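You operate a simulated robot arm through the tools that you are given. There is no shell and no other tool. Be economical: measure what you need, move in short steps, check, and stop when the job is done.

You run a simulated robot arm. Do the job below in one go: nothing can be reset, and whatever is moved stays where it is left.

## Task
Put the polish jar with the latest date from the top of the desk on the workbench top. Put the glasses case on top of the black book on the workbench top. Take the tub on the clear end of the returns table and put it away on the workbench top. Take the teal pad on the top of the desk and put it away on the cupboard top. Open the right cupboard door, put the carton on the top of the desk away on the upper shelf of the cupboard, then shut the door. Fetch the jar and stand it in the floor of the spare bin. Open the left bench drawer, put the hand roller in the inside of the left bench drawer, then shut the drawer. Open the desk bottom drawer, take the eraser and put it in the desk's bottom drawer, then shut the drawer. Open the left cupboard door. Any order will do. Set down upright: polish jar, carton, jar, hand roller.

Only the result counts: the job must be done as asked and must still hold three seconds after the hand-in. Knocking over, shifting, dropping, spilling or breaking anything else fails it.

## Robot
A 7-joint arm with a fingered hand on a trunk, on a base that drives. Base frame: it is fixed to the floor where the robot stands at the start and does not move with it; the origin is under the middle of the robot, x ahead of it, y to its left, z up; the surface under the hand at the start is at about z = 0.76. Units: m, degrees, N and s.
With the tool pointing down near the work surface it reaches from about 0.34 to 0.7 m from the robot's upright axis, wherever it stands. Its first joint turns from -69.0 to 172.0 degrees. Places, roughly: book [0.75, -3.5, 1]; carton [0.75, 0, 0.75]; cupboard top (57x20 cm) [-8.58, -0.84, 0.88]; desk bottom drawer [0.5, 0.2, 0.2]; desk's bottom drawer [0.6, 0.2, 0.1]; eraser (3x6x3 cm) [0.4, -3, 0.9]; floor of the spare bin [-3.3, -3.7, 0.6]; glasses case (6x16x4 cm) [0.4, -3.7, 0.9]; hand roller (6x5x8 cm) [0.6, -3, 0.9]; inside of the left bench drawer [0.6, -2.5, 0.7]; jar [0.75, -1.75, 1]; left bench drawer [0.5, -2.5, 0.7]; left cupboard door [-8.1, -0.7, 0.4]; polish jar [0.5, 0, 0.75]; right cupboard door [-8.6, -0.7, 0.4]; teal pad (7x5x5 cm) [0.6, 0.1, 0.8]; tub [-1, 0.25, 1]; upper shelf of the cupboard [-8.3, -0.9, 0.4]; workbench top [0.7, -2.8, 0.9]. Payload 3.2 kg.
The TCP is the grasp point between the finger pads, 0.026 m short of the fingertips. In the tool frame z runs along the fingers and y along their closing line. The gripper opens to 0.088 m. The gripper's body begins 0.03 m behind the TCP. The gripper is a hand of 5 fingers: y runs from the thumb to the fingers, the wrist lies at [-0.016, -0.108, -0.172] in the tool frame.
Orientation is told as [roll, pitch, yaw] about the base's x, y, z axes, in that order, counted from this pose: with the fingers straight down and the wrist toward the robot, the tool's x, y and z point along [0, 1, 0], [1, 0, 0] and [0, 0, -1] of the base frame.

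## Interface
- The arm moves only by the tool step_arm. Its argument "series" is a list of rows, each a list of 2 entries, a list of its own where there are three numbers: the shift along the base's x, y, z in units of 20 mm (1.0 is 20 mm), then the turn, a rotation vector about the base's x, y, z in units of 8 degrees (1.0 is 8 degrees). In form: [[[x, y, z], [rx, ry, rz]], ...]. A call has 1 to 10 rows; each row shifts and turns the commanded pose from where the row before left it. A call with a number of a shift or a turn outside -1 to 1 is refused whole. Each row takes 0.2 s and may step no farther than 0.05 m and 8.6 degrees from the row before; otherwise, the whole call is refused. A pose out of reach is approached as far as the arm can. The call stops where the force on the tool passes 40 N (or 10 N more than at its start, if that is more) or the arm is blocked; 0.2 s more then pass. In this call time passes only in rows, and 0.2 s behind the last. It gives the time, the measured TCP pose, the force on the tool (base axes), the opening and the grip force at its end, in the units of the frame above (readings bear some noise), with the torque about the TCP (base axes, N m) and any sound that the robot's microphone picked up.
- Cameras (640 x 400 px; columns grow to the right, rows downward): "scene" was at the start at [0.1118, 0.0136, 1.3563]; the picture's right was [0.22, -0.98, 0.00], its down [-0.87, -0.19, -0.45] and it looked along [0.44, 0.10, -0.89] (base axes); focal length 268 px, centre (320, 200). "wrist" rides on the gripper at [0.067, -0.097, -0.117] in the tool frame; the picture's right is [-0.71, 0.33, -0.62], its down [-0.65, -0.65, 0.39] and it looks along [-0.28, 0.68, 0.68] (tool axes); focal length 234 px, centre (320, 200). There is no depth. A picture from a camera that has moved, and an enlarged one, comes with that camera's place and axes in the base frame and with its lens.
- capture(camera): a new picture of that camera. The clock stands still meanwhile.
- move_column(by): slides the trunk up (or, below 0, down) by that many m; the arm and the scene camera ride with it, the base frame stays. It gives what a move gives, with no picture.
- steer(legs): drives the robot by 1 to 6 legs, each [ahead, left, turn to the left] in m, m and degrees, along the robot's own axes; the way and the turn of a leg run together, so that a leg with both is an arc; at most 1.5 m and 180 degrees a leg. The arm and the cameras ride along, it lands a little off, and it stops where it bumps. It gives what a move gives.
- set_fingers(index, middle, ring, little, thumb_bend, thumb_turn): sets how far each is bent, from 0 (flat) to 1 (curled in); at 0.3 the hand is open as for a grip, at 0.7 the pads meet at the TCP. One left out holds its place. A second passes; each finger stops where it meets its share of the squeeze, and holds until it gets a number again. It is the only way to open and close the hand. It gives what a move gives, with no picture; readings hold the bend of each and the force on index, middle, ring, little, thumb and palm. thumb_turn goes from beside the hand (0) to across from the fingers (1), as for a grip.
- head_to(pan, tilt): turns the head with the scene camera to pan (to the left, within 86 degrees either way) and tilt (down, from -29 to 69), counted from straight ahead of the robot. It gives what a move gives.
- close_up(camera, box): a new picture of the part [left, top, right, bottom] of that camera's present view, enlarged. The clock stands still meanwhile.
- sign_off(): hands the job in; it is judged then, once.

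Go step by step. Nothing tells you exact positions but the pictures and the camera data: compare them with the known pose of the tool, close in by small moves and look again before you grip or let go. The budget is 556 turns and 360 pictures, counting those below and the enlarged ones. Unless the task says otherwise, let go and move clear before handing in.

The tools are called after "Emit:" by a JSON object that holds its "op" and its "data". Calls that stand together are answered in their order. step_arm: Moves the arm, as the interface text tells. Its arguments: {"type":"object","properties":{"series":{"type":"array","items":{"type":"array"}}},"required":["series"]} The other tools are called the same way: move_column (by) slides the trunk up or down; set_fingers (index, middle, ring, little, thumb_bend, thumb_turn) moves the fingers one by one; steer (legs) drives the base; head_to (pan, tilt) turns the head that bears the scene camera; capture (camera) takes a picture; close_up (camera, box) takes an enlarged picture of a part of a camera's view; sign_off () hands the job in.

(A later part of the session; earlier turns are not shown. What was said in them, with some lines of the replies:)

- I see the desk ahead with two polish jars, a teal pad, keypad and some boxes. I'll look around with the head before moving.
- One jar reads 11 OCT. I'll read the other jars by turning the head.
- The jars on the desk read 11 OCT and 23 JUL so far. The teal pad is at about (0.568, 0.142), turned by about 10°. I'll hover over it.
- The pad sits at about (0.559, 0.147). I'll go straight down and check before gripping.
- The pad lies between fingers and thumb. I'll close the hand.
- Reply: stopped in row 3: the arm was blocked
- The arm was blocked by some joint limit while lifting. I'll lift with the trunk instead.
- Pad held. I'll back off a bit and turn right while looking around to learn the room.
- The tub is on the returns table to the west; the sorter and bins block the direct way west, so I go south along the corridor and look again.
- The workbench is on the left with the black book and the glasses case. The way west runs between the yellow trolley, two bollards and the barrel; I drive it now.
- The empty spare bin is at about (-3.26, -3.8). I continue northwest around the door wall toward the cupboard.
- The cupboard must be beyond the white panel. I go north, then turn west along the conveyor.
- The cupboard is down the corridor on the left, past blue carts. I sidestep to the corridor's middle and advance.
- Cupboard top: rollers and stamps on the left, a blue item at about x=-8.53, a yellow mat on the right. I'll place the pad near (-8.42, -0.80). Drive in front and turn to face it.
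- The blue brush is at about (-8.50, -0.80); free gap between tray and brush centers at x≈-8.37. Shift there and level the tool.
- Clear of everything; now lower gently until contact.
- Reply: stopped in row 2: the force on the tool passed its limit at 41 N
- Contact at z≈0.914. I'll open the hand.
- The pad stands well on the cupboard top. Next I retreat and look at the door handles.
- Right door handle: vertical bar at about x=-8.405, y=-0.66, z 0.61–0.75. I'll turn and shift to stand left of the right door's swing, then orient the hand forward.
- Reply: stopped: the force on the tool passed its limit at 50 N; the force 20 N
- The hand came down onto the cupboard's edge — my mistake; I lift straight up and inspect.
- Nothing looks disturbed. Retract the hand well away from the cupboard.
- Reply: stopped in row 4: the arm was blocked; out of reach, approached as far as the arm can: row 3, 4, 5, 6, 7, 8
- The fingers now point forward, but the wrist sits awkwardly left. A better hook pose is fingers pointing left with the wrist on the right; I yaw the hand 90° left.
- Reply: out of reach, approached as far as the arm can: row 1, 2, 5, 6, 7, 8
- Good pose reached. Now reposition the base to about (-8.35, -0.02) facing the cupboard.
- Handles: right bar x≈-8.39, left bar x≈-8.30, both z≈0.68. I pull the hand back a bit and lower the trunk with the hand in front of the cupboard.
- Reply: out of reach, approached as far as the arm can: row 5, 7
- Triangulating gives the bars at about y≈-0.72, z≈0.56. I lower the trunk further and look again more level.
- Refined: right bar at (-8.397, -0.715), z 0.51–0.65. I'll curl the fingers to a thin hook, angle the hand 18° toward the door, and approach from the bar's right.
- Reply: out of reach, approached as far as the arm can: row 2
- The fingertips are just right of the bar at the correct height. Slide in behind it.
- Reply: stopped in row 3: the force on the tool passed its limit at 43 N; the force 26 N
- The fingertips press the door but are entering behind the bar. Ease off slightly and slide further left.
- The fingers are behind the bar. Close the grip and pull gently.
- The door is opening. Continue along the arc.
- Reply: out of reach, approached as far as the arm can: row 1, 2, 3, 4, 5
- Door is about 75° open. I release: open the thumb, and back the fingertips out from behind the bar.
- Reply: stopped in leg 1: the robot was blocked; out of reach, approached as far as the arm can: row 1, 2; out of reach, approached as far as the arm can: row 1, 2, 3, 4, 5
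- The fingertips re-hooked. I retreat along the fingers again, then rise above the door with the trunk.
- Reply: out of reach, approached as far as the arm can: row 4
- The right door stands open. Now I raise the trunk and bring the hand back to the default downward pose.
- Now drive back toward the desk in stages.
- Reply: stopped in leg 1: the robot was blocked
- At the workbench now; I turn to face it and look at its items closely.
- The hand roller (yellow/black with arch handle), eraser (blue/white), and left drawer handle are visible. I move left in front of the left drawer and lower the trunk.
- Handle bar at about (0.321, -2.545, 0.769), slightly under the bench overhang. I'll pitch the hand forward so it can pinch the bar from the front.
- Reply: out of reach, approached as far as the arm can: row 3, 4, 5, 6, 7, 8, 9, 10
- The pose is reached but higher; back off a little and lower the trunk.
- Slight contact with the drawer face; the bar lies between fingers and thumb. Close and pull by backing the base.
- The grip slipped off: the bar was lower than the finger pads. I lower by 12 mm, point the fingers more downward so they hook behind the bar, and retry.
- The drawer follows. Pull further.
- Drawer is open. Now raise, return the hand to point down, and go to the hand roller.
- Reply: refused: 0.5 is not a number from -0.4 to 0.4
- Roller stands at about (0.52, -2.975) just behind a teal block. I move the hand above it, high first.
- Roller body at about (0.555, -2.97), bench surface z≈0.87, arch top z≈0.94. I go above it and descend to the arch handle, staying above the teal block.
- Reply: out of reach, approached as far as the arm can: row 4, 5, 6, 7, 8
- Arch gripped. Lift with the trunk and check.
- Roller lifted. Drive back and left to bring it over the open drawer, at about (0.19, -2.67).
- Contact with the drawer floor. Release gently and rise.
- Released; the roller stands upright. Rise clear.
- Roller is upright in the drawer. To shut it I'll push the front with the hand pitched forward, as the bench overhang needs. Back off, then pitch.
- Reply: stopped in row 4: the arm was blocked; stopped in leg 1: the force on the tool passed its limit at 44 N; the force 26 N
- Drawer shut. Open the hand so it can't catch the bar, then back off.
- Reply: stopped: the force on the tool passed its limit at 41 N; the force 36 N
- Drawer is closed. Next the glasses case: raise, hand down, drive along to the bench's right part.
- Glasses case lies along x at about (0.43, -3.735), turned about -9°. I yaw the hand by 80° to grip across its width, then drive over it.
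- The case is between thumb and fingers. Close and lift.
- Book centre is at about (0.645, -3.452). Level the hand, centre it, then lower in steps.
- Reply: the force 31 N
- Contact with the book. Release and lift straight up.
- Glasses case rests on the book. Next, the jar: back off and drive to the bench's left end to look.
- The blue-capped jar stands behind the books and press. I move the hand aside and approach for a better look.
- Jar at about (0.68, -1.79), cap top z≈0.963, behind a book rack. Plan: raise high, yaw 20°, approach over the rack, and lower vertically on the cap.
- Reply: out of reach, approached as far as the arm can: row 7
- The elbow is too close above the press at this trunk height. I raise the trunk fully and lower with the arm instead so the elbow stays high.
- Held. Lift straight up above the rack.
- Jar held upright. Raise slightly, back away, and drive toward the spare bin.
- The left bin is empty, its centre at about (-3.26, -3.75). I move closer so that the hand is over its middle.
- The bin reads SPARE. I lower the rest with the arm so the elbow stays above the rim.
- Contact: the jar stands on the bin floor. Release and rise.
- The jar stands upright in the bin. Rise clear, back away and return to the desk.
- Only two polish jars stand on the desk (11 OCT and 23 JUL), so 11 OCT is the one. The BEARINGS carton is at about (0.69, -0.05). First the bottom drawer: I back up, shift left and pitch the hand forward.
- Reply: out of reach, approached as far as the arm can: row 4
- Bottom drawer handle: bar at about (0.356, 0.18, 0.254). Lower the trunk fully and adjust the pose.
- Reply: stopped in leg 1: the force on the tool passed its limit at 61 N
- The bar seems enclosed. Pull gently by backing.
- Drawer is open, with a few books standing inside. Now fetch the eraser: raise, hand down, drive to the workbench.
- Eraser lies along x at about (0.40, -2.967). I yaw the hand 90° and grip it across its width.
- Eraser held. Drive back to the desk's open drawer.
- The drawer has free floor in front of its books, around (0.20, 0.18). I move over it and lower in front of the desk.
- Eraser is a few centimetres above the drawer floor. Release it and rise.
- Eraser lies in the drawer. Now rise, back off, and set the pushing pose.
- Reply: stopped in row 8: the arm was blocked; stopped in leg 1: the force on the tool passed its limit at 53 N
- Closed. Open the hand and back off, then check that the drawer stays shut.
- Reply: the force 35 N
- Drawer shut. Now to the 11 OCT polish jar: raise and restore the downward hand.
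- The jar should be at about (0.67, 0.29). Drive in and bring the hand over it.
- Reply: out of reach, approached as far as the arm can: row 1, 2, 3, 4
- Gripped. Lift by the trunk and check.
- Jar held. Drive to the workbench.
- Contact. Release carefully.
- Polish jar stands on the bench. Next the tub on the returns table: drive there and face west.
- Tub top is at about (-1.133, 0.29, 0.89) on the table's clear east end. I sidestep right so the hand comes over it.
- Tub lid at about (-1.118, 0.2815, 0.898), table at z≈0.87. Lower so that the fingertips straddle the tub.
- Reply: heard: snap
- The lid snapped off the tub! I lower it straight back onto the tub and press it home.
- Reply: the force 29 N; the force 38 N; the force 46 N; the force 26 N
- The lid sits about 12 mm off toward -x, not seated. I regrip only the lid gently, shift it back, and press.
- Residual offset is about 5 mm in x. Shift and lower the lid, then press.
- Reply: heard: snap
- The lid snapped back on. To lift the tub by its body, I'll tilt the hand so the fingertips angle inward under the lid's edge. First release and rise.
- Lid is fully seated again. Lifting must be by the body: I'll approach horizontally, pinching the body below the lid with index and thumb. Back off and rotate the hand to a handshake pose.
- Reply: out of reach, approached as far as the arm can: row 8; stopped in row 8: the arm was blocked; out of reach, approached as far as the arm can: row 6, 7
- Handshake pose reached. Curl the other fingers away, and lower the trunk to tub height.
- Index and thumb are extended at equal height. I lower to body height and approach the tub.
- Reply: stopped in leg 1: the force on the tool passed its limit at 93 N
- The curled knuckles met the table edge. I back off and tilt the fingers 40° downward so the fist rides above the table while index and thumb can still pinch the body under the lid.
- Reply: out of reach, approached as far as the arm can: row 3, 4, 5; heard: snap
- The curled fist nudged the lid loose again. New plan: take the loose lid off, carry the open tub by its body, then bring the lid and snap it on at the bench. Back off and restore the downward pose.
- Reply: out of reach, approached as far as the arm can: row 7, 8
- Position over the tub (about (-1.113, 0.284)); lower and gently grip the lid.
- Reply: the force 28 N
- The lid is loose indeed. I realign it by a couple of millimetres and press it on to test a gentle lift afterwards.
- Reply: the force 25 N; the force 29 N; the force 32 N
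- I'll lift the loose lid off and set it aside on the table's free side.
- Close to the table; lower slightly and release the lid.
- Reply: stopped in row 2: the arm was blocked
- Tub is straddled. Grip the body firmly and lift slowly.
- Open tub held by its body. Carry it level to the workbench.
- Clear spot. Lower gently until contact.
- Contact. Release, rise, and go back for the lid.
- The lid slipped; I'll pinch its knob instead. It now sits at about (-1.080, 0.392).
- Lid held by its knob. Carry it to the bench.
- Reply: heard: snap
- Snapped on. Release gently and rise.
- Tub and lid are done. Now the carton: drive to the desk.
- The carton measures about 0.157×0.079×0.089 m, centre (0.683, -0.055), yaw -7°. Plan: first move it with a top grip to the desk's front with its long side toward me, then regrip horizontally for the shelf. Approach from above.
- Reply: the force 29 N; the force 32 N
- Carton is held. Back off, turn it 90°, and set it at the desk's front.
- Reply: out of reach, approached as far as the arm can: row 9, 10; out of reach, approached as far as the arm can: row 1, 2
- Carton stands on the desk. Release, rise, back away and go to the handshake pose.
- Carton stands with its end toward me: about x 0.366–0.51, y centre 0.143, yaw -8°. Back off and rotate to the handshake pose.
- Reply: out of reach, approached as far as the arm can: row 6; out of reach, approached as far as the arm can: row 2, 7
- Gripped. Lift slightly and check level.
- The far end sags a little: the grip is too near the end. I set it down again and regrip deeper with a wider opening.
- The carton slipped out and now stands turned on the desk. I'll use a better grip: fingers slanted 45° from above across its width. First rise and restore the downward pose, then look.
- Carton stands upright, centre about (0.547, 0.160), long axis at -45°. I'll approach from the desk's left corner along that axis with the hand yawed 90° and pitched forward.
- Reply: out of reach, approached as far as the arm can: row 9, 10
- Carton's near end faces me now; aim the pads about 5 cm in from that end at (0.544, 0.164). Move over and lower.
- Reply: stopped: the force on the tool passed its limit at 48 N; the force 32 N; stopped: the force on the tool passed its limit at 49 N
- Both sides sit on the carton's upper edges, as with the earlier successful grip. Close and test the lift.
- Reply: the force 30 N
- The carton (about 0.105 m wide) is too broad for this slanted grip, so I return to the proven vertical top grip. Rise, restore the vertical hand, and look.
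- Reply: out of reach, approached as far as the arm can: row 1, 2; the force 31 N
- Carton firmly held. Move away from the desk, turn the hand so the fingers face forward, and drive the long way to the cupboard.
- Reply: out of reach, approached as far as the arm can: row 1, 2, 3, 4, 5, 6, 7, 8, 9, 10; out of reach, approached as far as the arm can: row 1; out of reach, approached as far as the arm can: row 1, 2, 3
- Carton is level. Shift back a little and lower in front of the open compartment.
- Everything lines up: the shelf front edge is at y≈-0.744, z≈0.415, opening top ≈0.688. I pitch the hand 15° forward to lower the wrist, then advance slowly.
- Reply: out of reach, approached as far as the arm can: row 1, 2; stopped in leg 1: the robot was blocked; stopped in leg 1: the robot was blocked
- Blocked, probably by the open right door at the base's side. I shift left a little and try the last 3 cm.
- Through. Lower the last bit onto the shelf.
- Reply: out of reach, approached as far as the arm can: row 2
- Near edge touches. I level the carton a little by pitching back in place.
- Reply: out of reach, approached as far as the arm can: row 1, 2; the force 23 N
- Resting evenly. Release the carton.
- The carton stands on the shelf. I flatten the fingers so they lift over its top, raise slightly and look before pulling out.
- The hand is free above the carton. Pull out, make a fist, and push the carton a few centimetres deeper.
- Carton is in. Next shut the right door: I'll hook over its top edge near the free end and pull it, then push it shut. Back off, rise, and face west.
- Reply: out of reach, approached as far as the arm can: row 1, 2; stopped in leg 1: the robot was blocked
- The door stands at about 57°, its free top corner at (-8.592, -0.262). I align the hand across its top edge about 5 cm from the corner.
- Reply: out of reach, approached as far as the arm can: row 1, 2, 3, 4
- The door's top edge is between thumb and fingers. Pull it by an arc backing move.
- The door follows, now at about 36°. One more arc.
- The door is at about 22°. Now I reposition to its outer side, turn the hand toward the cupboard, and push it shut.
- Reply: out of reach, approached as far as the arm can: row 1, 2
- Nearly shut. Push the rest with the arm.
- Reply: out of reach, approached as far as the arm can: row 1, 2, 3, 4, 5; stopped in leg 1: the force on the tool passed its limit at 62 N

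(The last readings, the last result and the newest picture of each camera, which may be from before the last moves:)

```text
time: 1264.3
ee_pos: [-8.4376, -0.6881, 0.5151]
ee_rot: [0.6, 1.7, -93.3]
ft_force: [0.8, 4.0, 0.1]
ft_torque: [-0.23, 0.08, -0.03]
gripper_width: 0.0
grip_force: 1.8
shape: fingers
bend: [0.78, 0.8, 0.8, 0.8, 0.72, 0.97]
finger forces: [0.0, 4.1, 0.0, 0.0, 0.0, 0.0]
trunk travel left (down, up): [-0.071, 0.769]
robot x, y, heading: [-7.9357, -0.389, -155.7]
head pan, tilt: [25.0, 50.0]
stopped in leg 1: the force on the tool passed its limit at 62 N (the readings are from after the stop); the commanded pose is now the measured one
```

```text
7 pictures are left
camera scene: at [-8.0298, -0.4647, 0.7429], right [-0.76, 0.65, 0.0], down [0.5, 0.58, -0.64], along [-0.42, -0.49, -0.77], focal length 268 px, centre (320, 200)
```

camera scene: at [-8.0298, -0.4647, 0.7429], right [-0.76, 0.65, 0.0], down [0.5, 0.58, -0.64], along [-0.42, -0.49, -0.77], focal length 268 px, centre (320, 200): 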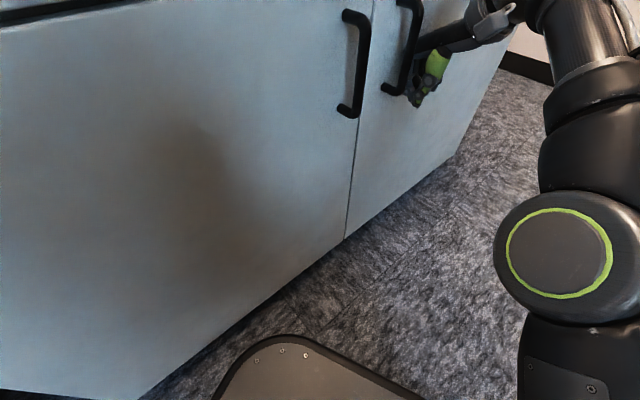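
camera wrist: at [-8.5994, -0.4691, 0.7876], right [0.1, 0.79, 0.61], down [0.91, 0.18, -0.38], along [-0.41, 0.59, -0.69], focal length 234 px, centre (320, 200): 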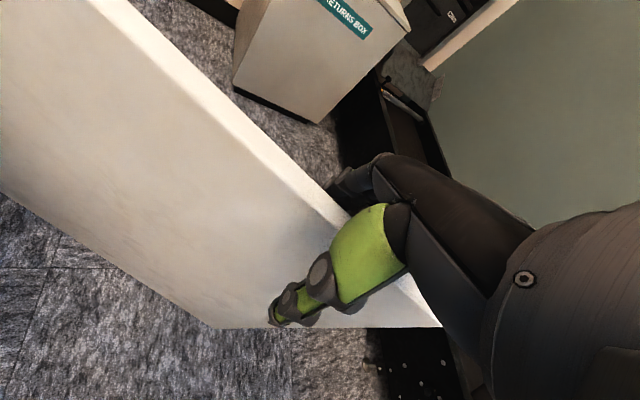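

Right door is shut. For the left door I'll hook its bar from the left with the little finger. Back off, rise, and move to stand right of its swing.

Emit:
{"op": "steer", "data": {"legs": [[-0.106, -0.226, 0]]}}

Emit:
{"op": "move_column", "data": {"by": 0.4}}

Emit:
{"op": "move_column", "data": {"by": 0.2}}

Emit:
{"op": "steer", "data": {"legs": [[0.511, -0.238, 0], [0, 0, 95.7]]}}

Emit:
{"op": "step_arm", "data": {"series": [[[0, 0, 0], [0, 0, -1]], [[0, 0, 0], [0, 0, -1]], [[0, 0, 0], [0, 0, -1]], [[0, 0, 0], [0, 0, -1]], [[0, 0, 0], [0, 0, -1]], [[0, 0, 0], [0, 0, -1]], [[0, 0, 0], [0, 0, -1]], [[0, 0, 0], [0, 0, -1]], [[0, 0, 0], [0, 0, -1]], [[0, 0, 0], [0, 0, -1]]]}}

Emit:
{"op": "step_arm", "data": {"series": [[[0, 0, 0], [0, 0, -1]], [[0, 0, 0], [0, 0, -0.6]]]}}

```text
time: 1266.1
ee_pos: [-8.4336, -0.4396, 0.5158]
ee_rot: [0.6, 1.7, -93.2]
ft_force: [0.0, 0.3, -0.2]
ft_torque: [-0.02, -0.01, 0.02]
gripper_width: 0.0
grip_force: 0.1
shape: fingers
bend: [0.78, 0.8, 0.8, 0.8, 0.72, 0.97]
finger forces: [0.1, 0.1, 0.0, 0.1, 0.0, 0.0]
trunk travel left (down, up): [-0.071, 0.769]
robot x, y, heading: [-7.9311, -0.1357, -155.2]
head pan, tilt: [25.0, 50.0]
```

```text
time: 1270.0
ee_pos: [-8.4335, -0.4395, 0.9152]
ee_rot: [0.7, 1.7, -93.2]
ft_force: [-0.9, -0.6, -0.6]
ft_torque: [-0.01, -0.01, 0.06]
gripper_width: 0.0002
grip_force: 0.0
shape: fingers
bend: [0.78, 0.8, 0.8, 0.8, 0.72, 0.97]
finger forces: [0.0, 0.0, 0.1, 0.0, 0.0, 0.1]
trunk travel left (down, up): [-0.471, 0.369]
robot x, y, heading: [-7.9271, -0.1327, -155.2]
head pan, tilt: [25.0, 50.0]
```

```text
time: 1272.1
ee_pos: [-8.433, -0.44, 1.1144]
ee_rot: [0.6, 1.7, -93.2]
ft_force: [-0.9, 0.2, -0.2]
ft_torque: [-0.04, -0.06, 0.0]
gripper_width: 0.0
grip_force: 0.1
shape: fingers
bend: [0.78, 0.8, 0.8, 0.8, 0.72, 0.97]
finger forces: [0.0, 0.0, 0.1, 0.0, 0.0, 0.0]
trunk travel left (down, up): [-0.671, 0.169]
robot x, y, heading: [-7.932, -0.1364, -155.3]
head pan, tilt: [25.0, 50.0]
```

```text
time: 1279.3
ee_pos: [-8.1396, -0.6039, 1.1145]
ee_rot: [0.6, 1.7, 1.7]
ft_force: [0.3, 0.6, 0.1]
ft_torque: [0.01, 0.01, -0.01]
gripper_width: 0.0
grip_force: 0.2
shape: fingers
bend: [0.78, 0.8, 0.8, 0.8, 0.72, 0.97]
finger forces: [0.0, 0.1, 0.1, 0.0, 0.1, 0.1]
trunk travel left (down, up): [-0.671, 0.169]
robot x, y, heading: [-8.4811, -0.1271, -61.0]
head pan, tilt: [25.0, 50.0]
```

```text
time: 1281.7
ee_pos: [-8.1601, -0.6224, 1.1399]
ee_rot: [4.8, 2.0, -80.7]
ft_force: [-0.3, -0.6, -0.5]
ft_torque: [0.01, 0.01, 0.02]
gripper_width: 0.0
grip_force: 0.0
shape: fingers
bend: [0.78, 0.8, 0.8, 0.8, 0.72, 0.97]
finger forces: [0.1, 0.1, 0.0, 0.0, 0.1, 0.0]
trunk travel left (down, up): [-0.671, 0.169]
robot x, y, heading: [-8.4847, -0.1299, -60.5]
head pan, tilt: [25.0, 50.0]
stopped in row 10: the arm was blocked; the commanded pose is now the measured one
```

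```text
time: 1282.5
ee_pos: [-8.1815, -0.6433, 1.1542]
ee_rot: [7.9, 3.5, -95.7]
ft_force: [0.3, 0.3, 0.7]
ft_torque: [0.01, 0.01, -0.01]
gripper_width: 0.0
grip_force: 0.0
shape: fingers
bend: [0.78, 0.8, 0.8, 0.8, 0.72, 0.97]
finger forces: [0.0, 0.0, 0.0, 0.0, 0.0, 0.1]
trunk travel left (down, up): [-0.671, 0.169]
robot x, y, heading: [-8.4862, -0.1332, -60.2]
head pan, tilt: [25.0, 50.0]
stopped in row 2: the arm was blocked; the commanded pose is now the measured one
```

Emit:
{"op": "steer", "data": {"legs": [[-0.085, 0.045, 0]]}}

Emit:
{"op": "move_column", "data": {"by": -0.4}}

Emit:
{"op": "move_column", "data": {"by": -0.18}}

Emit:
{"op": "set_fingers", "data": {"index": 1.0, "middle": 1.0, "ring": 1.0, "little": 0.3, "thumb_bend": 0.3}}

Emit:
{"op": "head_to", "data": {"pan": -25, "tilt": 35}}

Emit:
{"op": "capture", "data": {"camera": "scene"}}

```text
time: 1283.7
ee_pos: [-8.1816, -0.5469, 1.1543]
ee_rot: [7.9, 3.6, -95.6]
ft_force: [-0.2, 0.0, 1.0]
ft_torque: [-0.01, 0.0, 0.02]
gripper_width: 0.0
grip_force: 0.1
shape: fingers
bend: [0.78, 0.8, 0.8, 0.8, 0.72, 0.97]
finger forces: [0.0, 0.0, 0.0, 0.1, 0.0, 0.1]
trunk travel left (down, up): [-0.671, 0.169]
robot x, y, heading: [-8.4855, -0.0374, -60.7]
head pan, tilt: [25.0, 50.0]
```

```text
time: 1287.5
ee_pos: [-8.1829, -0.548, 0.7552]
ee_rot: [7.9, 3.7, -95.8]
ft_force: [-0.5, 0.5, -0.1]
ft_torque: [0.01, -0.03, 0.0]
gripper_width: 0.0003
grip_force: 0.1
shape: fingers
bend: [0.78, 0.8, 0.8, 0.8, 0.72, 0.97]
finger forces: [0.0, 0.0, 0.0, 0.0, 0.0, 0.0]
trunk travel left (down, up): [-0.271, 0.569]
robot x, y, heading: [-8.4849, -0.0364, -60.5]
head pan, tilt: [25.0, 50.0]
```

```text
time: 1289.5
ee_pos: [-8.1836, -0.5478, 0.5752]
ee_rot: [7.9, 3.6, -95.7]
ft_force: [-0.5, 0.5, -0.7]
ft_torque: [-0.01, 0.01, 0.01]
gripper_width: 0.0
grip_force: 0.2
shape: fingers
bend: [0.78, 0.8, 0.8, 0.8, 0.72, 0.97]
finger forces: [0.0, 0.0, 0.0, 0.0, 0.0, 0.0]
trunk travel left (down, up): [-0.091, 0.749]
robot x, y, heading: [-8.4853, -0.033, -60.7]
head pan, tilt: [25.0, 50.0]
```

```text
time: 1290.5
ee_pos: [-8.1835, -0.5478, 0.5747]
ee_rot: [7.9, 3.6, -95.7]
ft_force: [-0.7, 0.4, 0.1]
ft_torque: [0.0, -0.02, -0.02]
gripper_width: 0.0567
grip_force: 0.0
shape: fingers
bend: [1.0, 1.0, 1.0, 0.3, 0.3, 0.97]
finger forces: [0.0, 0.0, 0.0, 0.0, 0.0, 0.1]
trunk travel left (down, up): [-0.091, 0.749]
robot x, y, heading: [-8.4876, -0.0338, -60.6]
head pan, tilt: [25.0, 50.0]
```

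```text
time: 1291.7
ee_pos: [-8.1821, -0.5474, 0.5749]
ee_rot: [7.9, 3.7, -95.7]
ft_force: [0.3, 0.4, 0.0]
ft_torque: [0.03, -0.02, -0.03]
gripper_width: 0.0568
grip_force: 0.1
shape: fingers
bend: [1.0, 1.0, 1.0, 0.3, 0.3, 0.97]
finger forces: [0.0, 0.0, 0.0, 0.1, 0.0, 0.0]
trunk travel left (down, up): [-0.091, 0.749]
robot x, y, heading: [-8.4878, -0.0337, -60.3]
head pan, tilt: [-25.0, 35.0]
```

```text
6 pictures are left
camera scene: at [-8.4552, -0.1658, 0.7846], right [-1.0, -0.08, 0.0], down [-0.05, 0.57, -0.82], along [0.06, -0.82, -0.57], focal length 268 px, centre (320, 200)
```

scene: 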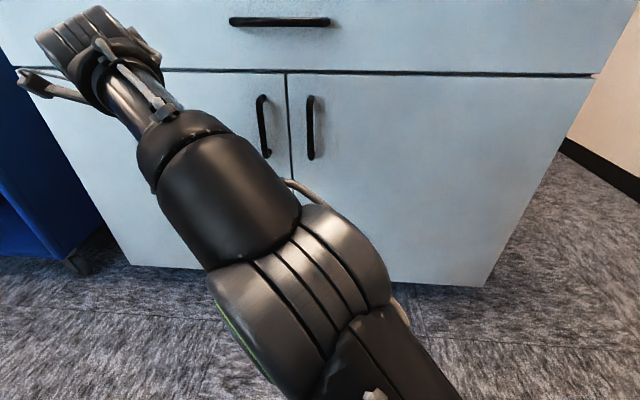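

Approach the door left of the bar until the little finger touches its face.

Emit:
{"op": "steer", "data": {"legs": [[0.1, -0.057, 0]]}}

Emit:
{"op": "steer", "data": {"legs": [[0.017, -0.01, 0]]}}

Emit:
{"op": "capture", "data": {"camera": "wrist"}}

```text
time: 1292.9
ee_pos: [-8.1824, -0.6618, 0.575]
ee_rot: [8.0, 3.6, -95.8]
ft_force: [-0.6, 0.3, -0.4]
ft_torque: [0.02, -0.01, -0.01]
gripper_width: 0.0568
grip_force: 0.1
shape: fingers
bend: [1.0, 1.0, 1.0, 0.3, 0.3, 0.97]
finger forces: [0.1, 0.0, 0.1, 0.1, 0.1, 0.0]
trunk travel left (down, up): [-0.091, 0.749]
robot x, y, heading: [-8.4859, -0.1462, -60.4]
head pan, tilt: [-25.0, 35.0]
```

```text
time: 1293.7
ee_pos: [-8.1833, -0.6808, 0.5747]
ee_rot: [7.8, 3.8, -95.7]
ft_force: [-1.0, 2.5, -1.7]
ft_torque: [0.1, -0.05, -0.12]
gripper_width: 0.0569
grip_force: 1.7
shape: fingers
bend: [1.0, 1.0, 1.0, 0.33, 0.3, 0.97]
finger forces: [0.0, 0.0, 0.1, 3.4, 0.1, 0.0]
trunk travel left (down, up): [-0.091, 0.749]
robot x, y, heading: [-8.4838, -0.1671, -60.4]
head pan, tilt: [-25.0, 35.0]
```

```text
5 pictures are left
camera wrist: at [-8.1239, -0.5989, 0.7058], right [-0.82, -0.29, 0.5], down [-0.52, 0.74, -0.43], along [-0.24, -0.61, -0.75], focal length 234 px, centre (320, 200)
```

wrist: 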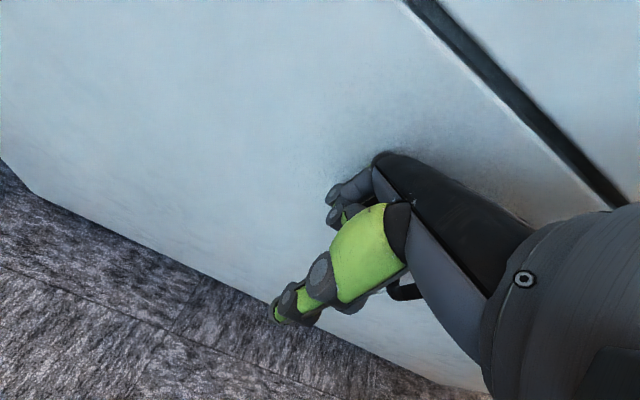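

Emit:
{"op": "steer", "data": {"legs": [[-0.037, -0.054, 0]]}}

```text
time: 1294.6
ee_pos: [-8.218, -0.6756, 0.5745]
ee_rot: [9.0, 3.7, -94.3]
ft_force: [4.3, 2.3, 0.6]
ft_torque: [-0.14, 0.17, -0.14]
gripper_width: 0.0567
grip_force: 2.1
shape: fingers
bend: [1.0, 1.0, 1.0, 0.3, 0.3, 0.97]
finger forces: [0.1, 0.0, 0.0, 4.6, 0.0, 0.1]
trunk travel left (down, up): [-0.091, 0.749]
robot x, y, heading: [-8.5301, -0.1631, -60.4]
head pan, tilt: [-25.0, 35.0]
stopped in leg 1: the force on the tool passed its limit at 66 N (the readings are from after the stop); the commanded pose is now the measured one
```

Emit:
{"op": "steer", "data": {"legs": [[0.0142, 0.0068, 0]]}}

Emit:
{"op": "steer", "data": {"legs": [[-0.022, -0.043, 0]]}}

```text
time: 1295.4
ee_pos: [-8.2052, -0.6838, 0.5761]
ee_rot: [9.0, 3.8, -94.3]
ft_force: [-1.4, 7.2, -2.0]
ft_torque: [0.15, -0.08, -0.36]
gripper_width: 0.0567
grip_force: 3.4
shape: fingers
bend: [1.0, 1.0, 1.0, 0.36, 0.3, 0.97]
finger forces: [0.0, 0.0, 0.1, 6.9, 0.0, 0.0]
trunk travel left (down, up): [-0.091, 0.749]
robot x, y, heading: [-8.5155, -0.1717, -60.3]
head pan, tilt: [-25.0, 35.0]
```

```text
time: 1296.2
ee_pos: [-8.2171, -0.6824, 0.5745]
ee_rot: [10.1, 4.0, -92.8]
ft_force: [7.9, 4.1, 1.7]
ft_torque: [0.17, 0.53, -0.01]
gripper_width: 0.0566
grip_force: 7.2
shape: fingers
bend: [1.0, 1.0, 1.0, 0.35, 0.3, 0.97]
finger forces: [0.1, 0.0, 0.0, 6.0, 0.1, 8.2]
trunk travel left (down, up): [-0.091, 0.749]
robot x, y, heading: [-8.5354, -0.1722, -60.0]
head pan, tilt: [-25.0, 35.0]
stopped in leg 1: the force on the tool passed its limit at 64 N (the readings are from after the stop); the commanded pose is now the measured one
```

Emit:
{"op": "steer", "data": {"legs": [[0.008, 0.02, 0]]}}

Emit:
{"op": "move_column", "data": {"by": 0.05}}

Emit:
{"op": "steer", "data": {"legs": [[-0.026, -0.05, 0]]}}

```text
time: 1297.0
ee_pos: [-8.1965, -0.6796, 0.575]
ee_rot: [10.2, 4.1, -92.8]
ft_force: [-0.1, 3.4, -1.0]
ft_torque: [0.08, -0.04, -0.17]
gripper_width: 0.0567
grip_force: 1.5
shape: fingers
bend: [1.0, 1.0, 1.0, 0.33, 0.3, 0.97]
finger forces: [0.0, 0.0, 0.0, 3.7, 0.0, 0.0]
trunk travel left (down, up): [-0.091, 0.749]
robot x, y, heading: [-8.5137, -0.1704, -60.1]
head pan, tilt: [-25.0, 35.0]
```

```text
time: 1298.0
ee_pos: [-8.1977, -0.6789, 0.627]
ee_rot: [10.2, 3.9, -92.8]
ft_force: [-1.2, 5.4, 1.6]
ft_torque: [-0.05, 0.1, -0.24]
gripper_width: 0.0566
grip_force: 2.3
shape: fingers
bend: [1.0, 1.0, 1.0, 0.33, 0.3, 0.97]
finger forces: [0.0, 0.0, 0.1, 4.5, 0.0, 0.0]
trunk travel left (down, up): [-0.141, 0.699]
robot x, y, heading: [-8.5153, -0.1708, -60.2]
head pan, tilt: [-25.0, 35.0]
```

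```text
time: 1298.9
ee_pos: [-8.229, -0.6781, 0.6277]
ee_rot: [11.5, 3.9, -91.2]
ft_force: [11.8, 0.5, 2.0]
ft_torque: [-0.02, 0.25, 0.37]
gripper_width: 0.0567
grip_force: 7.7
shape: fingers
bend: [1.0, 1.0, 1.0, 0.34, 0.3, 0.97]
finger forces: [0.1, 0.0, 0.0, 14.6, 0.1, 0.0]
trunk travel left (down, up): [-0.141, 0.699]
robot x, y, heading: [-8.5603, -0.1727, -59.9]
head pan, tilt: [-25.0, 35.0]
stopped in leg 1: the force on the tool passed its limit at 52 N (the readings are from after the stop); the commanded pose is now the measured one
```

The vertical finger can't pass the bar's bracket. I'll use the earlier proven hook pose (fingers pointing left) from the bar's right side. Back off, rise and set up.

Emit:
{"op": "steer", "data": {"legs": [[-0.11, 0.08, 0]]}}

Emit:
{"op": "move_column", "data": {"by": 0.4}}

Emit:
{"op": "move_column", "data": {"by": 0.12}}

Emit:
{"op": "step_arm", "data": {"series": [[[0, 0, 0], [0.2, 0.7, 0.7]], [[0, 0, 0], [0.1, 0.7, 0.7]], [[0, 0, 0], [0, 0, 0.7]], [[0, 0, 0], [0, 0, 0.7]]]}}

Emit:
{"op": "steer", "data": {"legs": [[0, 0, -30], [0.05, 0.2, 0]]}}

```text
time: 1300.5
ee_pos: [-8.2083, -0.5412, 0.6291]
ee_rot: [12.3, 3.5, -90.4]
ft_force: [13.7, -4.5, -0.1]
ft_torque: [0.04, 0.27, 0.66]
gripper_width: 0.0566
grip_force: 6.8
shape: fingers
bend: [1.0, 1.0, 1.0, 0.3, 0.3, 0.97]
finger forces: [0.0, 0.0, 0.0, 12.8, 0.0, 0.0]
trunk travel left (down, up): [-0.141, 0.699]
robot x, y, heading: [-8.5415, -0.0349, -59.8]
head pan, tilt: [-25.0, 35.0]
stopped in leg 1: the force on the tool passed its limit at 41 N (the readings are from after the stop); the commanded pose is now the measured one
```

```text
time: 1304.4
ee_pos: [-8.2108, -0.5427, 1.0301]
ee_rot: [12.1, 3.4, -90.8]
ft_force: [-1.3, -0.1, 0.3]
ft_torque: [0.03, -0.03, 0.0]
gripper_width: 0.0572
grip_force: 0.1
shape: fingers
bend: [1.0, 1.0, 1.0, 0.3, 0.3, 0.97]
finger forces: [0.0, 0.0, 0.1, 0.1, 0.0, 0.1]
trunk travel left (down, up): [-0.541, 0.299]
robot x, y, heading: [-8.5409, -0.0373, -59.9]
head pan, tilt: [-25.0, 35.0]
```

```text
time: 1305.9
ee_pos: [-8.2098, -0.5422, 1.1496]
ee_rot: [12.1, 3.4, -90.6]
ft_force: [0.1, 0.0, -0.3]
ft_torque: [-0.01, 0.01, 0.0]
gripper_width: 0.0565
grip_force: 0.1
shape: fingers
bend: [1.0, 1.0, 1.0, 0.3, 0.3, 0.97]
finger forces: [0.1, 0.0, 0.0, 0.0, 0.0, 0.1]
trunk travel left (down, up): [-0.661, 0.179]
robot x, y, heading: [-8.5392, -0.0357, -59.9]
head pan, tilt: [-25.0, 35.0]
```

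```text
time: 1306.9
ee_pos: [-8.2037, -0.5183, 1.1355]
ee_rot: [1.0, 6.8, -69.1]
ft_force: [0.0, 0.2, 0.8]
ft_torque: [0.03, -0.02, -0.01]
gripper_width: 0.0569
grip_force: 0.1
shape: fingers
bend: [1.0, 1.0, 1.0, 0.3, 0.3, 0.97]
finger forces: [0.0, 0.1, 0.0, 0.0, 0.0, 0.0]
out of reach, approached as far as the arm can: row 1, 2, 3, 4
trunk travel left (down, up): [-0.661, 0.179]
robot x, y, heading: [-8.5431, -0.0354, -60.0]
head pan, tilt: [-25.0, 35.0]
```

```text
time: 1310.0
ee_pos: [-8.2951, -0.6748, 1.1362]
ee_rot: [1.1, 6.8, -99.4]
ft_force: [-0.4, -0.1, -0.9]
ft_torque: [0.02, 0.03, 0.01]
gripper_width: 0.0568
grip_force: 0.1
shape: fingers
bend: [1.0, 1.0, 1.0, 0.3, 0.3, 0.97]
finger forces: [0.1, 0.0, 0.0, 0.1, 0.0, 0.1]
trunk travel left (down, up): [-0.661, 0.179]
robot x, y, heading: [-8.3453, -0.0858, -89.9]
head pan, tilt: [-25.0, 35.0]
```

While backing out the little finger seemed to be hooked on the bar — the door may have come open. I check.

Emit:
{"op": "head_to", "data": {"pan": 10, "tilt": 55}}

Emit:
{"op": "capture", "data": {"camera": "scene"}}

```text
time: 1311.0
ee_pos: [-8.295, -0.6743, 1.1355]
ee_rot: [1.1, 6.7, -99.3]
ft_force: [-0.3, 0.2, -0.3]
ft_torque: [-0.01, 0.01, -0.02]
gripper_width: 0.0572
grip_force: 0.0
shape: fingers
bend: [1.0, 1.0, 1.0, 0.3, 0.3, 0.97]
finger forces: [0.1, 0.1, 0.0, 0.1, 0.1, 0.0]
trunk travel left (down, up): [-0.661, 0.179]
robot x, y, heading: [-8.3464, -0.0867, -90.2]
head pan, tilt: [10.0, 55.0]
```

```text
4 pictures are left
camera scene: at [-8.3331, -0.2081, 1.3264], right [-0.99, -0.17, 0.0], down [-0.14, 0.81, -0.57], along [0.1, -0.57, -0.82], focal length 268 px, centre (320, 200)
```

scene: 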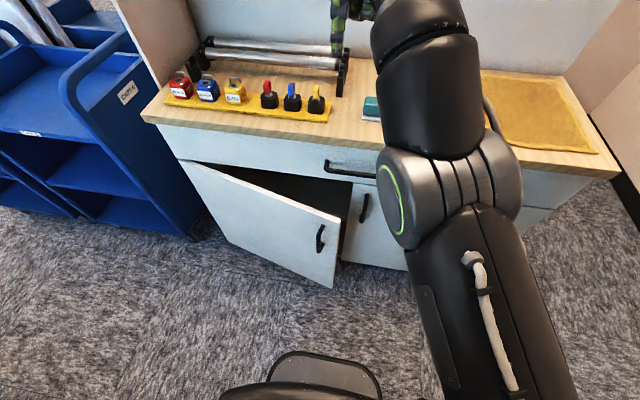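

The left door is already ajar by about 14°, and the right stays shut. I hook over the left door's top edge from above and pull it wider.

Emit:
{"op": "set_fingers", "data": {"index": 0.3, "middle": 0.3, "ring": 0.3, "little": 0.3, "thumb_bend": 0.3}}

Emit:
{"op": "steer", "data": {"legs": [[-0.065, 0.095, 0]]}}

Emit:
{"op": "step_arm", "data": {"series": [[[0, 0, 0], [-0.83, 0.13, 0.8]]]}}

```text
time: 1312.0
ee_pos: [-8.2958, -0.6743, 1.1358]
ee_rot: [1.2, 6.8, -99.4]
ft_force: [0.0, 0.7, -0.1]
ft_torque: [-0.02, 0.02, 0.01]
gripper_width: 0.0876
grip_force: 0.0
shape: fingers
bend: [0.3, 0.3, 0.3, 0.3, 0.3, 0.97]
finger forces: [0.0, 0.0, 0.1, 0.0, 0.0, 0.1]
trunk travel left (down, up): [-0.661, 0.179]
robot x, y, heading: [-8.3457, -0.0836, -89.7]
head pan, tilt: [10.0, 55.0]
```

```text
time: 1313.2
ee_pos: [-8.2007, -0.6087, 1.1355]
ee_rot: [1.1, 6.8, -99.4]
ft_force: [-0.4, 0.2, 0.0]
ft_torque: [0.0, 0.02, -0.01]
gripper_width: 0.0878
grip_force: 0.1
shape: fingers
bend: [0.3, 0.3, 0.3, 0.3, 0.3, 0.97]
finger forces: [0.0, 0.1, 0.1, 0.0, 0.0, 0.0]
trunk travel left (down, up): [-0.661, 0.179]
robot x, y, heading: [-8.251, -0.0221, -90.3]
head pan, tilt: [10.0, 55.0]
```

```text
refused: row 1 steps farther than a row can; nothing moved
```

Emit:
{"op": "step_arm", "data": {"series": [[[0, 0, 0], [-0.83, 0.13, 0]]]}}

Emit:
{"op": "move_column", "data": {"by": -0.38}}

Emit:
{"op": "move_column", "data": {"by": -0.08}}

```text
time: 1313.6
ee_pos: [-8.1931, -0.6251, 1.1446]
ee_rot: [1.0, 0.3, -99.5]
ft_force: [0.0, -0.2, 0.5]
ft_torque: [-0.01, 0.01, 0.0]
gripper_width: 0.0876
grip_force: 0.0
shape: fingers
bend: [0.3, 0.3, 0.3, 0.3, 0.3, 0.97]
finger forces: [0.0, 0.0, 0.0, 0.1, 0.0, 0.0]
out of reach, approached as far as the arm can: row 1
trunk travel left (down, up): [-0.661, 0.179]
robot x, y, heading: [-8.2512, -0.0209, -90.3]
head pan, tilt: [10.0, 55.0]
```

```text
time: 1317.3
ee_pos: [-8.1922, -0.6247, 0.766]
ee_rot: [1.1, 0.2, -99.6]
ft_force: [0.9, -0.1, 0.1]
ft_torque: [-0.06, 0.0, -0.01]
gripper_width: 0.0877
grip_force: 0.1
shape: fingers
bend: [0.3, 0.3, 0.3, 0.3, 0.3, 0.97]
finger forces: [0.0, 0.1, 0.0, 0.0, 0.0, 0.0]
trunk travel left (down, up): [-0.281, 0.559]
robot x, y, heading: [-8.2543, -0.0234, -90.1]
head pan, tilt: [10.0, 55.0]
```

```text
time: 1318.4
ee_pos: [-8.1938, -0.6236, 0.6859]
ee_rot: [1.1, 0.2, -99.6]
ft_force: [0.1, -0.3, -0.8]
ft_torque: [-0.04, -0.03, 0.01]
gripper_width: 0.0875
grip_force: 0.0
shape: fingers
bend: [0.3, 0.3, 0.3, 0.3, 0.3, 0.97]
finger forces: [0.0, 0.0, 0.1, 0.0, 0.0, 0.1]
trunk travel left (down, up): [-0.201, 0.639]
robot x, y, heading: [-8.2499, -0.0217, -90.0]
head pan, tilt: [10.0, 55.0]
```

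Emit:
{"op": "move_column", "data": {"by": -0.02}}

Emit:
{"op": "capture", "data": {"camera": "wrist"}}

```text
time: 1319.1
ee_pos: [-8.1928, -0.625, 0.6664]
ee_rot: [1.1, 0.3, -99.5]
ft_force: [0.3, 1.6, -0.1]
ft_torque: [0.0, 0.0, -0.06]
gripper_width: 0.0879
grip_force: 0.0
shape: fingers
bend: [0.3, 0.3, 0.3, 0.3, 0.3, 0.97]
finger forces: [0.0, 0.0, 0.0, 0.0, 0.1, 0.0]
trunk travel left (down, up): [-0.181, 0.659]
robot x, y, heading: [-8.2508, -0.0221, -90.2]
head pan, tilt: [10.0, 55.0]
```

```text
3 pictures are left
camera wrist: at [-8.1131, -0.5412, 0.785], right [-0.76, -0.21, 0.61], down [-0.52, 0.75, -0.4], along [-0.37, -0.62, -0.69], focal length 234 px, centre (320, 200)
```

wrist: 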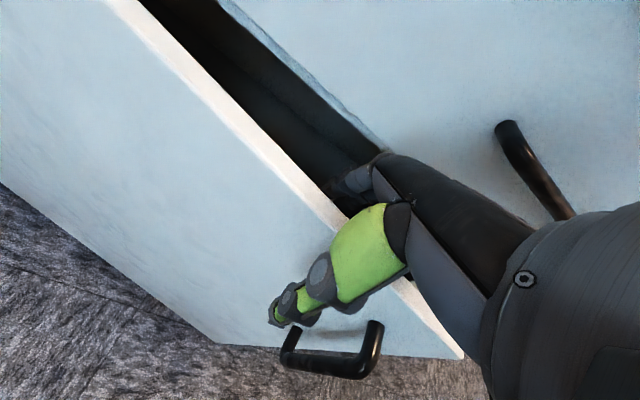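

The door's top edge is between fingers and thumb. Pull back and left along its arc.

Emit:
{"op": "steer", "data": {"legs": [[-0.1, 0.06, 0]]}}

```text
time: 1320.3
ee_pos: [-8.132, -0.5247, 0.6657]
ee_rot: [1.1, 0.2, -99.5]
ft_force: [1.5, 0.7, -0.4]
ft_torque: [0.0, -0.04, 0.01]
gripper_width: 0.0875
grip_force: 0.1
shape: fingers
bend: [0.3, 0.3, 0.3, 0.3, 0.3, 0.97]
finger forces: [0.0, 0.1, 0.1, 0.1, 0.0, 0.0]
trunk travel left (down, up): [-0.181, 0.659]
robot x, y, heading: [-8.1936, 0.0789, -90.2]
head pan, tilt: [10.0, 55.0]
```

Emit:
{"op": "step_arm", "data": {"series": [[[0.4, 0.8, 0], [0, 0, 0]], [[0.4, 0.8, 0], [0, 0, 0]], [[0.4, 0.8, 0], [0, 0, 0]], [[0.4, 0.8, 0], [0, 0, 0]], [[0.4, 0.8, 0], [0, 0, 0]], [[0.4, 0.8, 0], [0, 0, 0]]]}}

```text
time: 1321.9
ee_pos: [-8.1372, -0.513, 0.6482]
ee_rot: [0.8, 5.9, -102.0]
ft_force: [-1.0, -1.6, 0.0]
ft_torque: [-0.01, -0.01, 0.01]
gripper_width: 0.0881
grip_force: 0.1
shape: fingers
bend: [0.3, 0.3, 0.3, 0.3, 0.3, 0.97]
finger forces: [0.1, 0.0, 0.0, 0.0, 0.1, 0.1]
out of reach, approached as far as the arm can: row 1, 2, 3, 4, 5, 6
trunk travel left (down, up): [-0.181, 0.659]
robot x, y, heading: [-8.192, 0.0795, -89.9]
head pan, tilt: [10.0, 55.0]
stopped in row 6: the arm was blocked; the commanded pose is now the measured one
```

I release upward and relocate to the right, to sweep the door open from its inner side.

Emit:
{"op": "move_column", "data": {"by": 0.4}}

Emit:
{"op": "set_fingers", "data": {"index": 0.8, "middle": 0.8, "ring": 0.8, "little": 0.8, "thumb_bend": 0.75}}

Emit:
{"op": "steer", "data": {"legs": [[0.28, -0.38, 0], [0, 0, 40]]}}

```text
time: 1325.8
ee_pos: [-8.1363, -0.5122, 1.0489]
ee_rot: [0.8, 5.8, -101.8]
ft_force: [0.3, -0.4, -0.6]
ft_torque: [0.02, 0.0, 0.0]
gripper_width: 0.0881
grip_force: 0.0
shape: fingers
bend: [0.3, 0.3, 0.3, 0.3, 0.3, 0.97]
finger forces: [0.0, 0.0, 0.0, 0.0, 0.1, 0.1]
trunk travel left (down, up): [-0.581, 0.259]
robot x, y, heading: [-8.1918, 0.0797, -90.0]
head pan, tilt: [10.0, 55.0]
```

```text
time: 1326.8
ee_pos: [-8.1366, -0.5138, 1.0498]
ee_rot: [0.8, 5.8, -101.9]
ft_force: [0.5, 1.3, 0.5]
ft_torque: [-0.03, -0.02, -0.02]
gripper_width: 0.0
grip_force: 0.1
shape: fingers
bend: [0.77, 0.8, 0.8, 0.8, 0.72, 0.97]
finger forces: [0.0, 0.0, 0.1, 0.0, 0.0, 0.0]
trunk travel left (down, up): [-0.581, 0.259]
robot x, y, heading: [-8.1899, 0.0786, -90.4]
head pan, tilt: [10.0, 55.0]
```

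```text
time: 1331.5
ee_pos: [-8.1667, -0.6254, 1.0486]
ee_rot: [0.8, 5.9, -62.8]
ft_force: [0.1, 0.2, -0.1]
ft_torque: [0.02, 0.01, -0.01]
gripper_width: 0.0
grip_force: 0.1
shape: fingers
bend: [0.78, 0.8, 0.8, 0.8, 0.72, 0.97]
finger forces: [0.1, 0.0, 0.1, 0.0, 0.0, 0.1]
trunk travel left (down, up): [-0.581, 0.259]
robot x, y, heading: [-8.5836, -0.2004, -51.0]
head pan, tilt: [10.0, 55.0]
```

Emit:
{"op": "capture", "data": {"camera": "wrist"}}

```text
2 pictures are left
camera wrist: at [-8.1473, -0.5214, 1.1773], right [-0.46, -0.68, 0.58], down [-0.89, 0.32, -0.33], along [0.04, -0.66, -0.75], focal length 234 px, centre (320, 200)
```

wrist: 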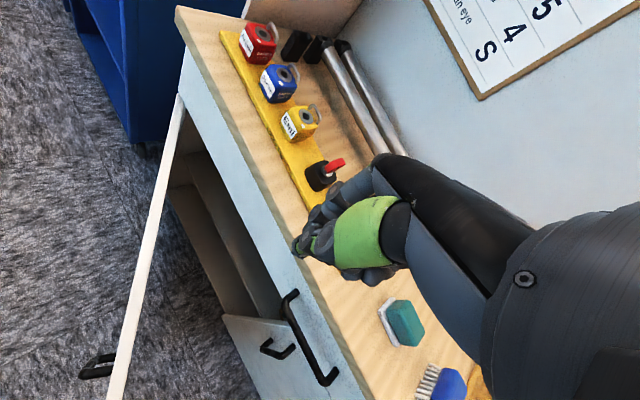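

The door is at 31°; the hand is on its inner side. Shift slightly from the countertop and lower, then sweep by turning left.

Emit:
{"op": "steer", "data": {"legs": [[-0.026, 0.021, 0]]}}

Emit:
{"op": "move_column", "data": {"by": -0.4}}

Emit:
{"op": "move_column", "data": {"by": -0.09}}

Emit:
{"op": "steer", "data": {"legs": [[0, 0, 25]]}}

```text
time: 1332.3
ee_pos: [-8.1676, -0.5909, 1.0509]
ee_rot: [0.8, 5.9, -62.9]
ft_force: [0.7, 0.0, 1.0]
ft_torque: [0.0, -0.01, -0.06]
gripper_width: 0.0
grip_force: 0.1
shape: fingers
bend: [0.78, 0.8, 0.8, 0.8, 0.72, 0.97]
finger forces: [0.0, 0.0, 0.0, 0.0, 0.0, 0.0]
trunk travel left (down, up): [-0.581, 0.259]
robot x, y, heading: [-8.5796, -0.1655, -51.0]
head pan, tilt: [10.0, 55.0]
```

```text
time: 1336.1
ee_pos: [-8.1685, -0.5922, 0.6497]
ee_rot: [0.8, 5.8, -62.8]
ft_force: [-0.2, 0.9, -0.6]
ft_torque: [0.02, 0.0, -0.01]
gripper_width: 0.0001
grip_force: 0.1
shape: fingers
bend: [0.78, 0.8, 0.8, 0.8, 0.72, 0.97]
finger forces: [0.0, 0.1, 0.0, 0.0, 0.0, 0.1]
trunk travel left (down, up): [-0.181, 0.659]
robot x, y, heading: [-8.5812, -0.1632, -50.8]
head pan, tilt: [10.0, 55.0]
```

```text
time: 1337.4
ee_pos: [-8.1692, -0.5923, 0.5631]
ee_rot: [1.2, 5.5, -63.0]
ft_force: [6.1, -3.3, 27.3]
ft_torque: [2.74, 0.86, -0.46]
gripper_width: 0.0
grip_force: 0.0
shape: fingers
bend: [0.78, 0.8, 0.8, 0.8, 0.72, 0.97]
finger forces: [0.0, 0.0, 0.0, 0.0, 0.0, 0.0]
trunk travel left (down, up): [-0.091, 0.749]
robot x, y, heading: [-8.5834, -0.168, -50.9]
head pan, tilt: [10.0, 55.0]
```

```text
time: 1339.1
ee_pos: [-8.0258, -0.3749, 0.5591]
ee_rot: [0.8, 5.9, -37.4]
ft_force: [-0.5, 0.3, -0.3]
ft_torque: [0.03, 0.03, 0.0]
gripper_width: 0.0001
grip_force: 0.1
shape: fingers
bend: [0.78, 0.8, 0.8, 0.8, 0.72, 0.97]
finger forces: [0.0, 0.0, 0.0, 0.0, 0.0, 0.0]
trunk travel left (down, up): [-0.091, 0.749]
robot x, y, heading: [-8.5806, -0.1672, -25.7]
head pan, tilt: [10.0, 55.0]
```

Emit:
{"op": "steer", "data": {"legs": [[0, 0, 15]]}}

Emit:
{"op": "head_to", "data": {"pan": -45, "tilt": 45}}

Emit:
{"op": "capture", "data": {"camera": "scene"}}

```text
time: 1340.4
ee_pos: [-7.9894, -0.2215, 0.5584]
ee_rot: [0.7, 5.9, -22.3]
ft_force: [-0.1, -0.3, -0.6]
ft_torque: [0.01, 0.03, -0.01]
gripper_width: 0.0
grip_force: 0.1
shape: fingers
bend: [0.78, 0.8, 0.8, 0.8, 0.72, 0.97]
finger forces: [0.0, 0.0, 0.1, 0.0, 0.0, 0.0]
trunk travel left (down, up): [-0.091, 0.749]
robot x, y, heading: [-8.5805, -0.1692, -10.5]
head pan, tilt: [10.0, 55.0]
```

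```text
time: 1341.6
ee_pos: [-7.989, -0.2215, 0.5597]
ee_rot: [0.8, 5.9, -22.3]
ft_force: [-0.9, 0.0, -0.1]
ft_torque: [0.01, 0.02, 0.0]
gripper_width: 0.0
grip_force: 0.1
shape: fingers
bend: [0.78, 0.8, 0.8, 0.8, 0.72, 0.97]
finger forces: [0.0, 0.1, 0.0, 0.1, 0.0, 0.0]
trunk travel left (down, up): [-0.091, 0.749]
robot x, y, heading: [-8.5824, -0.1648, -10.5]
head pan, tilt: [-45.0, 45.0]
```

```text
1 pictures are left
camera scene: at [-8.4862, -0.2425, 0.7698], right [-0.82, -0.57, 0.0], down [-0.4, 0.58, -0.71], along [0.4, -0.58, -0.71], focal length 268 px, centre (320, 200)
```

scene: 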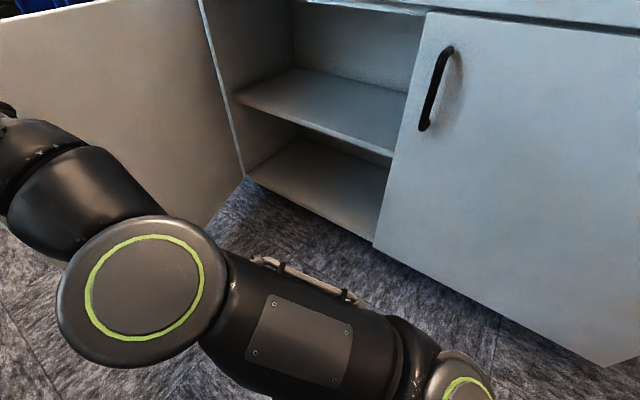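

The left door stands wide open and the right one is shut. Raise the hand clear and back off.

Emit:
{"op": "steer", "data": {"legs": [[-0.08, 0, 0]]}}

Emit:
{"op": "move_column", "data": {"by": 0.4}}

Emit:
{"op": "capture", "data": {"camera": "scene"}}

```text
time: 1342.7
ee_pos: [-8.0694, -0.2074, 0.5584]
ee_rot: [0.8, 6.0, -22.4]
ft_force: [-0.7, -0.3, 0.7]
ft_torque: [-0.02, -0.01, -0.02]
gripper_width: 0.0002
grip_force: 0.1
shape: fingers
bend: [0.78, 0.8, 0.8, 0.8, 0.72, 0.97]
finger forces: [0.0, 0.1, 0.0, 0.1, 0.0, 0.0]
trunk travel left (down, up): [-0.091, 0.749]
robot x, y, heading: [-8.6583, -0.1545, -10.6]
head pan, tilt: [-45.0, 45.0]
```

```text
time: 1346.5
ee_pos: [-8.0693, -0.2068, 0.9588]
ee_rot: [0.8, 5.8, -22.4]
ft_force: [-0.6, -0.3, -0.3]
ft_torque: [0.05, -0.01, 0.01]
gripper_width: 0.0002
grip_force: 0.1
shape: fingers
bend: [0.78, 0.8, 0.8, 0.8, 0.72, 0.97]
finger forces: [0.0, 0.0, 0.1, 0.1, 0.0, 0.1]
trunk travel left (down, up): [-0.491, 0.349]
robot x, y, heading: [-8.663, -0.1496, -10.4]
head pan, tilt: [-45.0, 45.0]
```

```text
0 pictures are left
camera scene: at [-8.5653, -0.228, 1.1698], right [-0.82, -0.57, 0.0], down [-0.4, 0.58, -0.71], along [0.4, -0.58, -0.71], focal length 268 px, centre (320, 200)
```

scene: 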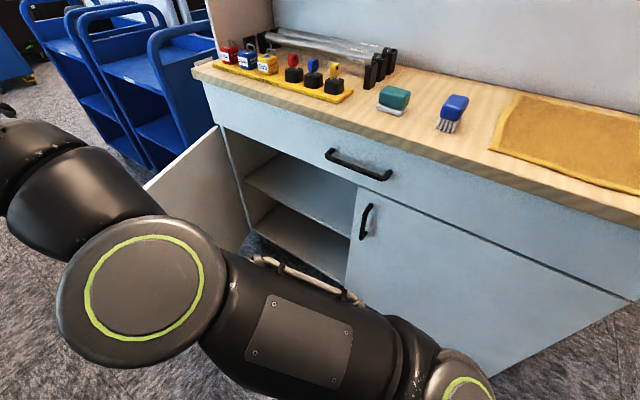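

The last picture shows the pad on the cupboard top, the right door shut, the left door open and the hand clear. I hand the job in.

Emit:
{"op": "sign_off", "data": {}}

```text
The job is handed in.
```

I've handed the job in with every item placed. Two things did not go cleanly.

- **Tub:** its lid came off twice while I was lifting it. I carried the open tub to the workbench and snapped the lid back on there. I saw no spill.
- **Carton:** it slipped from the hand once and landed upright on the desk. It is now on the upper shelf, and I pushed it a few centimetres in before shutting the right door. I did not look at it again after shutting the door.

The rest went as asked:

- **Polish jar:** the 11 OCT jar is on the workbench. It was the later of the two dated jars I found on the desk.
- **Glasses case:** it is on the black book.
- **Teal pad:** it is on the cupboard top.
- **Jar:** it stands in the spare bin.
- **Hand roller:** it is in the left bench drawer, which is shut. I did not look inside again after pushing it closed.
- **Eraser:** it is in the desk's bottom drawer, which is shut.
- **Cupboard doors:** the right one is shut and the left one is open.
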